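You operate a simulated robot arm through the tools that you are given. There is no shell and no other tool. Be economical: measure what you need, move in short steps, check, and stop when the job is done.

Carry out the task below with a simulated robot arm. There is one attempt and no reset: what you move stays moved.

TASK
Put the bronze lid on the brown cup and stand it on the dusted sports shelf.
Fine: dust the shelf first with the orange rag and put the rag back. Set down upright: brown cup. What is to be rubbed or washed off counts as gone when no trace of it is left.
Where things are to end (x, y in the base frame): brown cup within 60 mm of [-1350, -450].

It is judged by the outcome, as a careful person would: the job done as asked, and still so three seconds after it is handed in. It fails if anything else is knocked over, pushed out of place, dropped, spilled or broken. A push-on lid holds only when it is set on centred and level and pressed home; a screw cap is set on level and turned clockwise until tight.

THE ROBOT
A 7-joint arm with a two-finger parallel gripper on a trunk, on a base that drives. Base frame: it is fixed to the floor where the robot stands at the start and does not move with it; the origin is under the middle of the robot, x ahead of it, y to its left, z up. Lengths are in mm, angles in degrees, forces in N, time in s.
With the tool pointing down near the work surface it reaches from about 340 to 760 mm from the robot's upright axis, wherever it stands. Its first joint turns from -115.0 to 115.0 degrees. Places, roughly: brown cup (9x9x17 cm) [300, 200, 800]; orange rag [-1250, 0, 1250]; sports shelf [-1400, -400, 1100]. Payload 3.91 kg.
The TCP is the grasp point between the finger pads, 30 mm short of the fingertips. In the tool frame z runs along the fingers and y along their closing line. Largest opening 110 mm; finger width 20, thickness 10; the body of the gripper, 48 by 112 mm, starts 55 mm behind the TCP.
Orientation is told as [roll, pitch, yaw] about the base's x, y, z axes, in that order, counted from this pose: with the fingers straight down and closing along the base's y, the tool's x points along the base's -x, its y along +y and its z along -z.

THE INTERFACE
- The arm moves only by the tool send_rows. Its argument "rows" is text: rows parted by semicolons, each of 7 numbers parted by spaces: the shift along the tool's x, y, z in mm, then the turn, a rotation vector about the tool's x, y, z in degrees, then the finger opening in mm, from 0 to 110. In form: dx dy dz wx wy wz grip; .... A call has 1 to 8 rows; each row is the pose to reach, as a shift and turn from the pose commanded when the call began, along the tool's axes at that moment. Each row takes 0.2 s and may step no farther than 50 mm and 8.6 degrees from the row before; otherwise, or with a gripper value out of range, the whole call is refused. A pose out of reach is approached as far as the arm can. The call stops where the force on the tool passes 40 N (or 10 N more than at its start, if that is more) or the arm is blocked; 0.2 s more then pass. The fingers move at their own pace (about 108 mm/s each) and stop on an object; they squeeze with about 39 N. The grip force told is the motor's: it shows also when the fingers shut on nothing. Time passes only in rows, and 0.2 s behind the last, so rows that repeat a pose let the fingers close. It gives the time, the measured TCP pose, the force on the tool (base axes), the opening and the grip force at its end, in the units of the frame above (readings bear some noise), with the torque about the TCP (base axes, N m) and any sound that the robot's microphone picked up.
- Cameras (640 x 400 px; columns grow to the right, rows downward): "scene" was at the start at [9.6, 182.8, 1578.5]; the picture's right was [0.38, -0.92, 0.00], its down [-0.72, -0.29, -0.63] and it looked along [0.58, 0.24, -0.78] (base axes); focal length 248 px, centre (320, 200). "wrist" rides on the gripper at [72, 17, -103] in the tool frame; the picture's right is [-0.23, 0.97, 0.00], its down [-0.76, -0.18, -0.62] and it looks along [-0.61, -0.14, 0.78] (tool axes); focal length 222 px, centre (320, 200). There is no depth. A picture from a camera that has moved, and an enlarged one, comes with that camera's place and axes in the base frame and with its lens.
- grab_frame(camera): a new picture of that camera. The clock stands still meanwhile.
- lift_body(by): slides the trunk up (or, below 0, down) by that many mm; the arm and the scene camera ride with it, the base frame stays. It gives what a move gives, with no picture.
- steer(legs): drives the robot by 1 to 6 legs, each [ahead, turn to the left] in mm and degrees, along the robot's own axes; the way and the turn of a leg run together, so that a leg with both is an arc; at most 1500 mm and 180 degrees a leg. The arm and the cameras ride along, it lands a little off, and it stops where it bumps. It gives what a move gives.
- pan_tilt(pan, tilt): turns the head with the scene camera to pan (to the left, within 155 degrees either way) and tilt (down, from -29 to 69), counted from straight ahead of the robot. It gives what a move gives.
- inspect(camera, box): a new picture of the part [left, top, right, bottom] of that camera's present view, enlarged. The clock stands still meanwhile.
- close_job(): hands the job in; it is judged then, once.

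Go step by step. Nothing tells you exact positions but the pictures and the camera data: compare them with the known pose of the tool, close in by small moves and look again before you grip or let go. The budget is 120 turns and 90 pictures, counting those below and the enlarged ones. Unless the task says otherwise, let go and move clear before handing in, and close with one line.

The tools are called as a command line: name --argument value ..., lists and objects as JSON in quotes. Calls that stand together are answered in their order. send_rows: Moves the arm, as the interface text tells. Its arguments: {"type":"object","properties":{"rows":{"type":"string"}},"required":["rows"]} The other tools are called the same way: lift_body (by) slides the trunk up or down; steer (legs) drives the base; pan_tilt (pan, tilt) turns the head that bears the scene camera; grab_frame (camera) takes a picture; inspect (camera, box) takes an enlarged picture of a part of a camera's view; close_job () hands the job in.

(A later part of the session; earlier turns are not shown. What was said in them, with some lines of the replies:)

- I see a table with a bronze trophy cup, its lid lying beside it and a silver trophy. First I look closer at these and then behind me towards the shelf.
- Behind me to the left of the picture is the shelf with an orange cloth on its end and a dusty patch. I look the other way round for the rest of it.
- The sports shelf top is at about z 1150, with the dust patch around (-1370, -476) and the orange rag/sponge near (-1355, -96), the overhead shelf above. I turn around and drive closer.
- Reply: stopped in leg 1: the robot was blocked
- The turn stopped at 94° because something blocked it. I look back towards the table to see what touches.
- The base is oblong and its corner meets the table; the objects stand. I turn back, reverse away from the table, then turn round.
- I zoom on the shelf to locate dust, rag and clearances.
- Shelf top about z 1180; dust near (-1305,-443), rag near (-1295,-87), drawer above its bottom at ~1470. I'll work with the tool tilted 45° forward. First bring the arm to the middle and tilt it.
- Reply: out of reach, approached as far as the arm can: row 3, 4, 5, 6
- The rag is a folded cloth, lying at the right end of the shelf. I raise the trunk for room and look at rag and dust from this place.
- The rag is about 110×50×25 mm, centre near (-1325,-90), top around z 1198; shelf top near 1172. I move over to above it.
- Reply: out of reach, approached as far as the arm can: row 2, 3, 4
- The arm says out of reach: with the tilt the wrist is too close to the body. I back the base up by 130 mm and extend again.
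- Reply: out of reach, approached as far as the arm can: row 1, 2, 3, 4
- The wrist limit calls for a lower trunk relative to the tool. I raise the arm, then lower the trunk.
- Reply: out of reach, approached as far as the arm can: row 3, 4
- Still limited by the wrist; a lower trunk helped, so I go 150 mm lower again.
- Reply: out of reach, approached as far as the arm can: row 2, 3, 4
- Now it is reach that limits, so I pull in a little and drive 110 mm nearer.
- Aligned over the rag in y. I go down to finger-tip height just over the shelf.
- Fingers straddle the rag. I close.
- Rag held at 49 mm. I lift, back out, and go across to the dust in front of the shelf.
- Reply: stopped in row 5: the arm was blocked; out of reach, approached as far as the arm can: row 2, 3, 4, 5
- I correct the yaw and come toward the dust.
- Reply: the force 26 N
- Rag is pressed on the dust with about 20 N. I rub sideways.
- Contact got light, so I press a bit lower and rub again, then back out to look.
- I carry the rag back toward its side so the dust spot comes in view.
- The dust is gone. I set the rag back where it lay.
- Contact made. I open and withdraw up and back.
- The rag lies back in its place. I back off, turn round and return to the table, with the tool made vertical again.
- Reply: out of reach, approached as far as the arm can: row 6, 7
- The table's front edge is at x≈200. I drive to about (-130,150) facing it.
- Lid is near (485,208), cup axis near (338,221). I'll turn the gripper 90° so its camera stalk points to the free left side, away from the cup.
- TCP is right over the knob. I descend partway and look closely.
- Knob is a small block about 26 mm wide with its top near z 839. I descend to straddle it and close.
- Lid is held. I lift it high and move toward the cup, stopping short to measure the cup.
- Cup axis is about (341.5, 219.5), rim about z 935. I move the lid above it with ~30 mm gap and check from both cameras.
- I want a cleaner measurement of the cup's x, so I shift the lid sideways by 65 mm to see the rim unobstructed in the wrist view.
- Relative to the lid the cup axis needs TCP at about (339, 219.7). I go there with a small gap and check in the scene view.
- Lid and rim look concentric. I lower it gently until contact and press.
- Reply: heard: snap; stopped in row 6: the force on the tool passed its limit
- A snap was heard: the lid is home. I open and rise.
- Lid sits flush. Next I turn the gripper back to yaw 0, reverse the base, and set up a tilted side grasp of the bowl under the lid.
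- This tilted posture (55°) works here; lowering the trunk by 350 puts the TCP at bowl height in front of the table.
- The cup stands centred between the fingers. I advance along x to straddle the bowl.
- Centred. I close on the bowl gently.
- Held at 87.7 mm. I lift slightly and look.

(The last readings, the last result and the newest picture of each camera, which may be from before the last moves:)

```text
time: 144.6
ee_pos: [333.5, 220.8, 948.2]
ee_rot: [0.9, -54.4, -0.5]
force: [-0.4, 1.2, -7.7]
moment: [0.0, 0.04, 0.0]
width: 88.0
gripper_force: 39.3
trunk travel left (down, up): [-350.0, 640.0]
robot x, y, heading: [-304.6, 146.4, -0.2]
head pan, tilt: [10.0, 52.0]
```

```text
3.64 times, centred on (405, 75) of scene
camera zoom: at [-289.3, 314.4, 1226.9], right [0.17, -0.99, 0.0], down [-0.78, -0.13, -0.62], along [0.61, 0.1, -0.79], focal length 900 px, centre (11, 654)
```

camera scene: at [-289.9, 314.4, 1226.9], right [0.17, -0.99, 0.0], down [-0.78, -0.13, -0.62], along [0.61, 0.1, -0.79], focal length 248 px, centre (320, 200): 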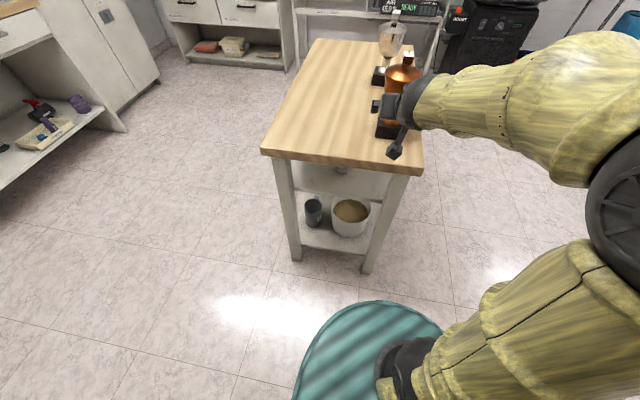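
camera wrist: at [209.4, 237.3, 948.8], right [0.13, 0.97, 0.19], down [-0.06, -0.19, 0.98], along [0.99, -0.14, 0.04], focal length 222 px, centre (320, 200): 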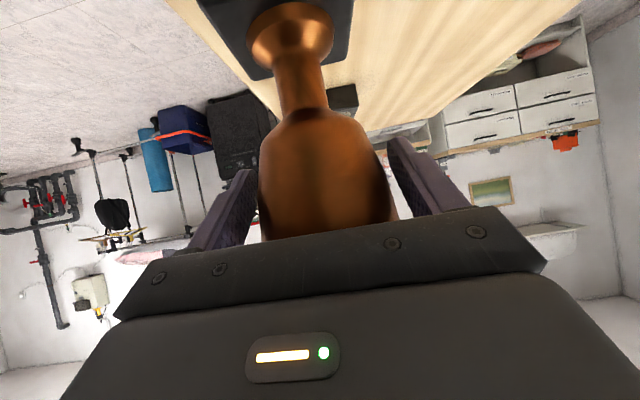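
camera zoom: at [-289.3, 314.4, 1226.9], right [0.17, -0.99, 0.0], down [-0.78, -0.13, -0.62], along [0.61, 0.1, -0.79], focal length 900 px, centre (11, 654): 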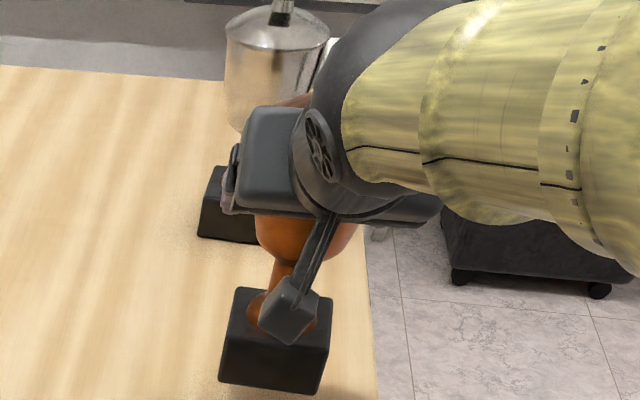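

Cup is firmly held, weight about 8 N. I reverse from the table, turn round and raise the trunk to shelf height.

steer --legs '[[-200, 0], [0, 180]]'

lift_body --by 385

pan_tilt --pan 15 --tilt 28

grab_frame --camera "scene"

```text
time: 153.5
ee_pos: [-1139.2, 69.8, 947.5]
ee_rot: [1.0, -54.5, 179.9]
force: [0.1, -0.3, -6.8]
moment: [0.01, -0.08, 0.02]
width: 87.7
gripper_force: 39.2
trunk travel left (down, up): [-350.0, 640.0]
robot x, y, heading: [-505.2, 145.4, -179.6]
head pan, tilt: [10.0, 52.0]
```

```text
time: 157.2
ee_pos: [-1140.3, 68.9, 1332.8]
ee_rot: [0.9, -54.5, 179.9]
force: [-0.2, -0.6, -6.2]
moment: [0.01, -0.07, -0.03]
width: 87.7
gripper_force: 39.2
trunk travel left (down, up): [-735.0, 255.0]
robot x, y, heading: [-504.5, 148.5, -179.6]
head pan, tilt: [10.0, 52.0]
```

```text
time: 158.1
ee_pos: [-1141.7, 70.1, 1333.6]
ee_rot: [0.8, -54.5, 179.9]
force: [-0.4, -0.6, -7.3]
moment: [0.01, -0.05, -0.01]
width: 87.5
gripper_force: 39.0
trunk travel left (down, up): [-735.0, 255.0]
robot x, y, heading: [-498.5, 148.2, -179.4]
head pan, tilt: [15.0, 28.0]
```

```text
22 pictures are left
camera scene: at [-532.4, -26.9, 1647.1], right [-0.26, 0.96, 0.0], down [0.45, 0.12, -0.88], along [-0.85, -0.23, -0.47], focal length 248 px, centre (320, 200)
```

scene: 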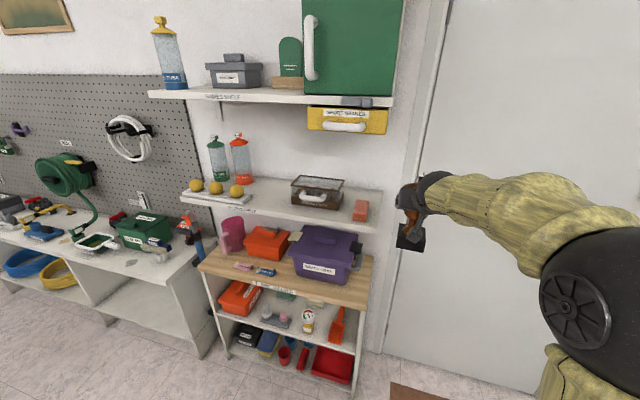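

steer --legs '[[0, 90], [525, 0], [0, -90]]'

grab_frame --camera "scene"

```text
time: 168.8
ee_pos: [-1144.5, -457.0, 1332.8]
ee_rot: [0.9, -54.6, 179.7]
force: [0.4, -0.2, -6.6]
moment: [0.01, -0.05, 0.03]
width: 87.5
gripper_force: 39.1
trunk travel left (down, up): [-735.0, 255.0]
robot x, y, heading: [-504.8, -379.2, -180.2]
head pan, tilt: [15.0, 28.0]
```

```text
21 pictures are left
camera scene: at [-537.5, -556.7, 1647.2], right [-0.26, 0.97, 0.0], down [0.45, 0.12, -0.88], along [-0.85, -0.23, -0.47], focal length 248 px, centre (320, 200)
```

scene: 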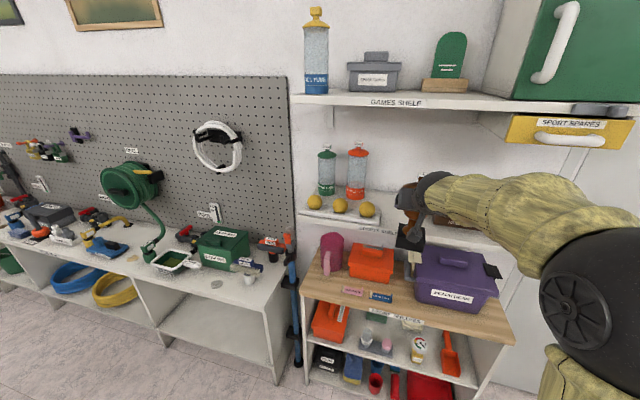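

Lined up at y -457, cup bottom about 30 mm over the shelf. I drive 140 mm forward and check.

steer --legs '[[140, 0]]'

grab_frame --camera "wrist"

inspect --camera "scene" --box '[280, 80, 500, 300]'

```text
time: 170.1
ee_pos: [-1285.1, -457.0, 1331.7]
ee_rot: [0.9, -54.4, 179.6]
force: [0.0, 0.8, -6.6]
moment: [0.04, -0.05, -0.02]
width: 87.5
gripper_force: 39.1
trunk travel left (down, up): [-735.0, 255.0]
robot x, y, heading: [-645.4, -381.3, 179.8]
head pan, tilt: [15.0, 28.0]
```

```text
20 pictures are left
camera wrist: at [-1158.1, -473.0, 1332.6], right [-0.13, -0.97, 0.19], down [0.06, 0.19, 0.98], along [-0.99, 0.14, 0.04], focal length 222 px, centre (320, 200)
```

wrist: 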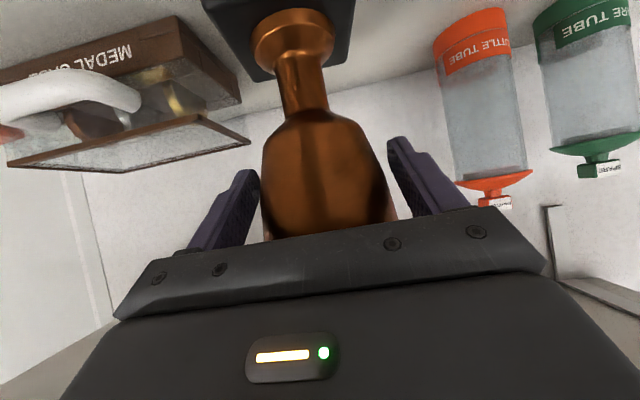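

```text
1.82 times, centred on (390, 190) of scene
camera zoom: at [-679.4, -556.7, 1647.1], right [-0.26, 0.97, 0.0], down [0.46, 0.12, -0.88], along [-0.85, -0.23, -0.47], focal length 450 px, centre (193, 218)
```

zoom: 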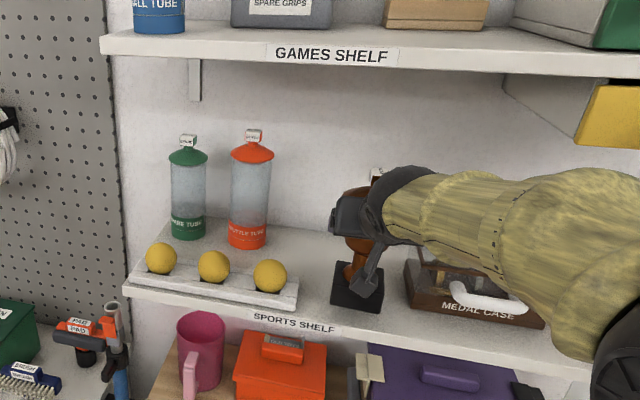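

send_rows --rows "-15 -2 21 0 0 0 60; -30 -5 42 0 0 0 60; -23 -5 47 0 0 0 60; -16 -5 52 0 0 0 60; -10 -5 56.5 0 0 0 60; -10 -5 56.5 0 0 0 60"

inspect --camera "scene" --box '[330, 160, 450, 280]'

```text
time: 171.5
ee_pos: [-1335.9, -452.5, 1306.7]
ee_rot: [0.9, -54.5, 179.6]
force: [-0.6, -0.3, -7.1]
moment: [0.01, -0.08, -0.05]
width: 87.5
gripper_force: 39.0
trunk travel left (down, up): [-735.0, 255.0]
robot x, y, heading: [-646.2, -382.4, 180.2]
head pan, tilt: [15.0, 28.0]
```

```text
3.33 times, centred on (390, 220) of scene
camera zoom: at [-677.5, -556.7, 1647.2], right [-0.26, 0.97, 0.0], down [0.45, 0.12, -0.88], along [-0.85, -0.23, -0.47], focal length 825 px, centre (87, 133)
```

zoom: 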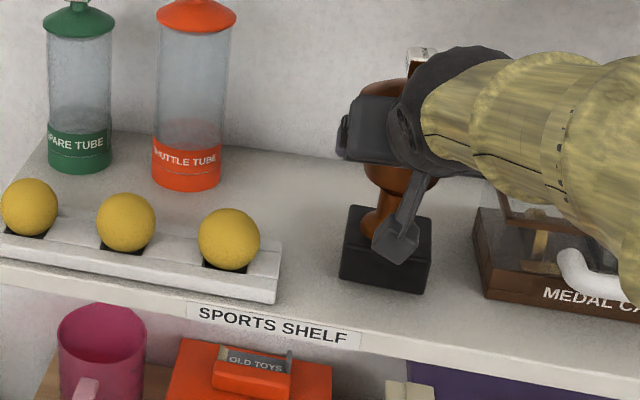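

send_rows --rows "1.6 0 1.2 0 0 0 60; 2.4 0 1.7 0 0 0 60; 3.3 0 2.3 0 0 0 60; 4.1 0 2.9 0 0 0 60; 4.1 0 2.9 0 0 0 60"

```text
time: 172.7
ee_pos: [-1335.8, -452.3, 1302.5]
ee_rot: [0.9, -54.4, 179.8]
force: [-0.2, -0.5, -7.3]
moment: [0.0, -0.07, -0.02]
width: 87.4
gripper_force: 38.8
trunk travel left (down, up): [-735.0, 255.0]
robot x, y, heading: [-646.1, -377.4, 180.2]
head pan, tilt: [15.0, 28.0]
```

send_rows --rows "0.8 0 0.6 0 0 0 60; 1.6 0 1.2 0 0 0 60; 1.6 0 1.2 0 0 0 60"

```text
time: 173.5
ee_pos: [-1335.6, -452.2, 1300.2]
ee_rot: [1.0, -54.6, 179.6]
force: [-0.7, 0.1, -5.1]
moment: [-0.02, -0.09, -0.01]
width: 87.4
gripper_force: 39.4
trunk travel left (down, up): [-735.0, 255.0]
robot x, y, heading: [-649.7, -381.6, 179.9]
head pan, tilt: [15.0, 28.0]
```

send_rows --rows "0.4 0 0.3 0 0 0 60; 0.8 0 0.6 0 0 0 60; 0.8 0 0.6 0 0 0 60"

```text
time: 174.3
ee_pos: [-1335.1, -452.7, 1299.0]
ee_rot: [1.0, -54.4, 179.7]
force: [1.0, 0.3, -7.2]
moment: [0.03, -0.07, -0.03]
width: 87.7
gripper_force: 39.3
trunk travel left (down, up): [-735.0, 255.0]
robot x, y, heading: [-643.9, -380.2, 180.0]
head pan, tilt: [15.0, 28.0]
```

send_rows --rows "0.8 0 0.6 0 0 0 60; 0.8 0 0.6 0 0 0 60; 1.6 0 1.2 0 0 0 60; 1.6 0 1.2 0 0 0 60"

inspect --camera "scene" --box '[370, 210, 430, 260]'

```text
time: 175.3
ee_pos: [-1336.5, -452.7, 1299.8]
ee_rot: [1.0, -54.6, 179.6]
force: [-0.2, 1.2, -1.5]
moment: [-0.08, 0.21, -0.05]
width: 87.3
gripper_force: 38.9
trunk travel left (down, up): [-735.0, 255.0]
robot x, y, heading: [-646.6, -381.0, 180.1]
head pan, tilt: [15.0, 28.0]
```

```text
8.00 times, centred on (400, 235) of scene
camera zoom: at [-676.7, -556.5, 1647.3], right [-0.26, 0.97, 0.0], down [0.45, 0.12, -0.88], along [-0.85, -0.23, -0.47], focal length 1981 px, centre (-320, -80)
```

zoom: 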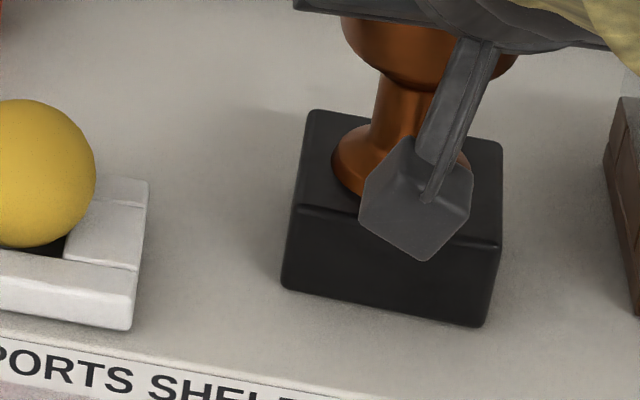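

Weight is nearly transferred. One more millimetre, then release.

send_rows --rows "0.4 0 0.3 0 0 0 60; 0.8 0 0.6 0 0 0 60; 0.8 0 0.6 0 0 0 60"

```text
time: 176.1
ee_pos: [-1336.0, -452.9, 1298.6]
ee_rot: [1.1, -54.8, 179.5]
force: [-3.2, 0.8, 8.9]
moment: [-0.51, 0.07, -0.12]
width: 87.5
gripper_force: 38.9
trunk travel left (down, up): [-735.0, 255.0]
robot x, y, heading: [-646.6, -384.0, 180.1]
head pan, tilt: [15.0, 28.0]
```

send_rows --rows "0 0 0 0 0 0 90; 0 0 0 0 0 0 94; 0 0 0 0 0 0 104; 0 0 0 0 0 0 110; 0 0 0 0 0 0 110"

grab_frame --camera "wrist"

```text
time: 177.3
ee_pos: [-1335.7, -452.2, 1296.4]
ee_rot: [0.8, -54.6, 179.6]
force: [0.0, 0.5, 0.2]
moment: [0.0, 0.0, 0.01]
width: 110.0
gripper_force: 0.1
trunk travel left (down, up): [-735.0, 255.0]
robot x, y, heading: [-648.0, -383.6, 180.1]
head pan, tilt: [15.0, 28.0]
```

```text
16 pictures are left
camera wrist: at [-1207.4, -468.8, 1297.9], right [-0.13, -0.97, 0.19], down [0.06, 0.19, 0.98], along [-0.99, 0.14, 0.04], focal length 222 px, centre (320, 200)
```

wrist: 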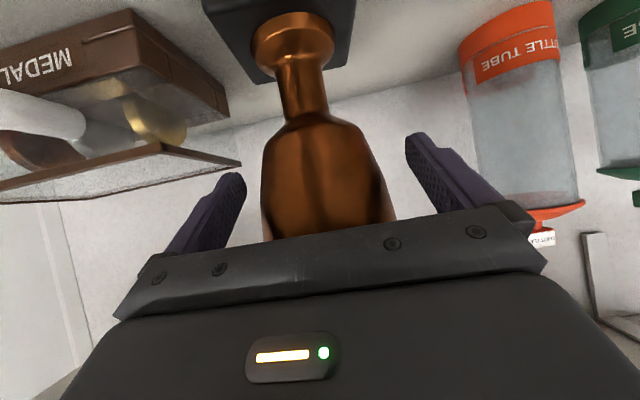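

Released and free on both sides. I back straight out.

send_rows --rows "9 0 -12 0 0 0 110; 23 0 -33 0 0 0 110; 46 0 -65 0 0 0 110; 70 0 -98 0 0 0 110; 70 0 -98 0 0 0 110"

steer --legs '[[-150, 0]]'

pan_tilt --pan 5 --tilt 25

grab_frame --camera "scene"

inspect --camera "scene" --box '[230, 130, 430, 270]'

```text
time: 178.5
ee_pos: [-1215.5, -450.5, 1296.9]
ee_rot: [0.9, -54.3, 179.6]
force: [0.4, -0.8, -0.6]
moment: [-0.01, 0.01, -0.02]
width: 110.0
gripper_force: 0.1
trunk travel left (down, up): [-735.0, 255.0]
robot x, y, heading: [-645.0, -382.0, 180.0]
head pan, tilt: [15.0, 28.0]
```

```text
time: 179.9
ee_pos: [-1063.4, -450.1, 1297.3]
ee_rot: [0.9, -54.6, 179.8]
force: [0.2, 0.7, -0.4]
moment: [0.02, 0.05, -0.01]
width: 109.9
gripper_force: 0.0
trunk travel left (down, up): [-735.0, 255.0]
robot x, y, heading: [-498.5, -384.2, -180.2]
head pan, tilt: [15.0, 28.0]
```

```text
time: 180.6
ee_pos: [-1064.7, -450.4, 1297.3]
ee_rot: [0.9, -54.5, 179.7]
force: [0.3, 0.4, 0.0]
moment: [-0.03, -0.01, 0.02]
width: 110.0
gripper_force: 0.0
trunk travel left (down, up): [-735.0, 255.0]
robot x, y, heading: [-499.9, -375.6, -180.0]
head pan, tilt: [5.0, 25.0]
```

```text
15 pictures are left
camera scene: at [-528.8, -541.2, 1652.0], right [-0.09, 1.0, 0.0], down [0.42, 0.04, -0.91], along [-0.9, -0.08, -0.42], focal length 248 px, centre (320, 200)
```

scene: 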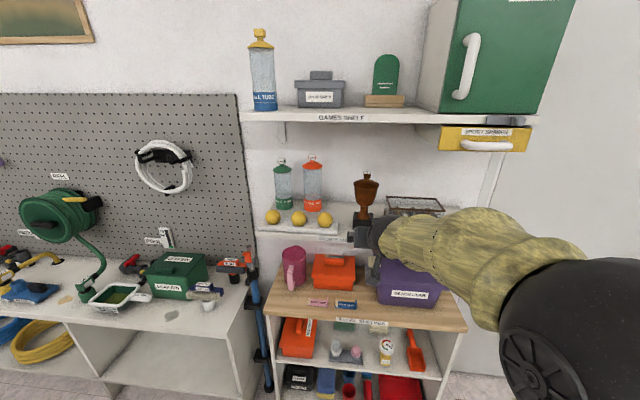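

```text
2.86 times, centred on (330, 200) of scene
camera zoom: at [-528.8, -541.2, 1652.0], right [-0.09, 1.0, 0.0], down [0.42, 0.04, -0.91], along [-0.9, -0.08, -0.42], focal length 708 px, centre (291, 200)
```

zoom: 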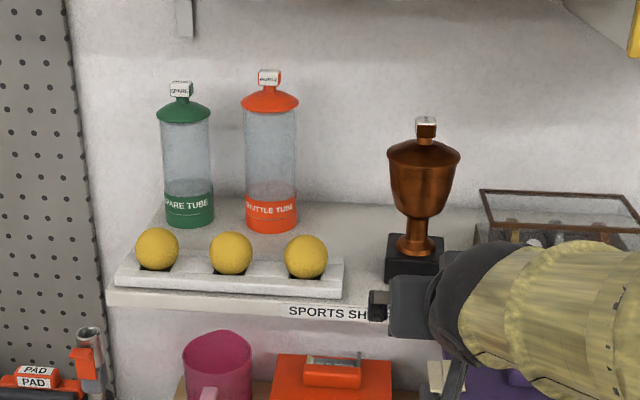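

The cup stands upright with its lid on at about (-1344,-452). The shelf is clean, the rag is back in its place and nothing else was disturbed, so I hand in.

close_job

```text
The job is handed in.
```

The job is handed in: I dusted the sports shelf, put the orange rag back, and stood the brown cup upright there with its bronze lid snapped on, at about (-1344, -452).
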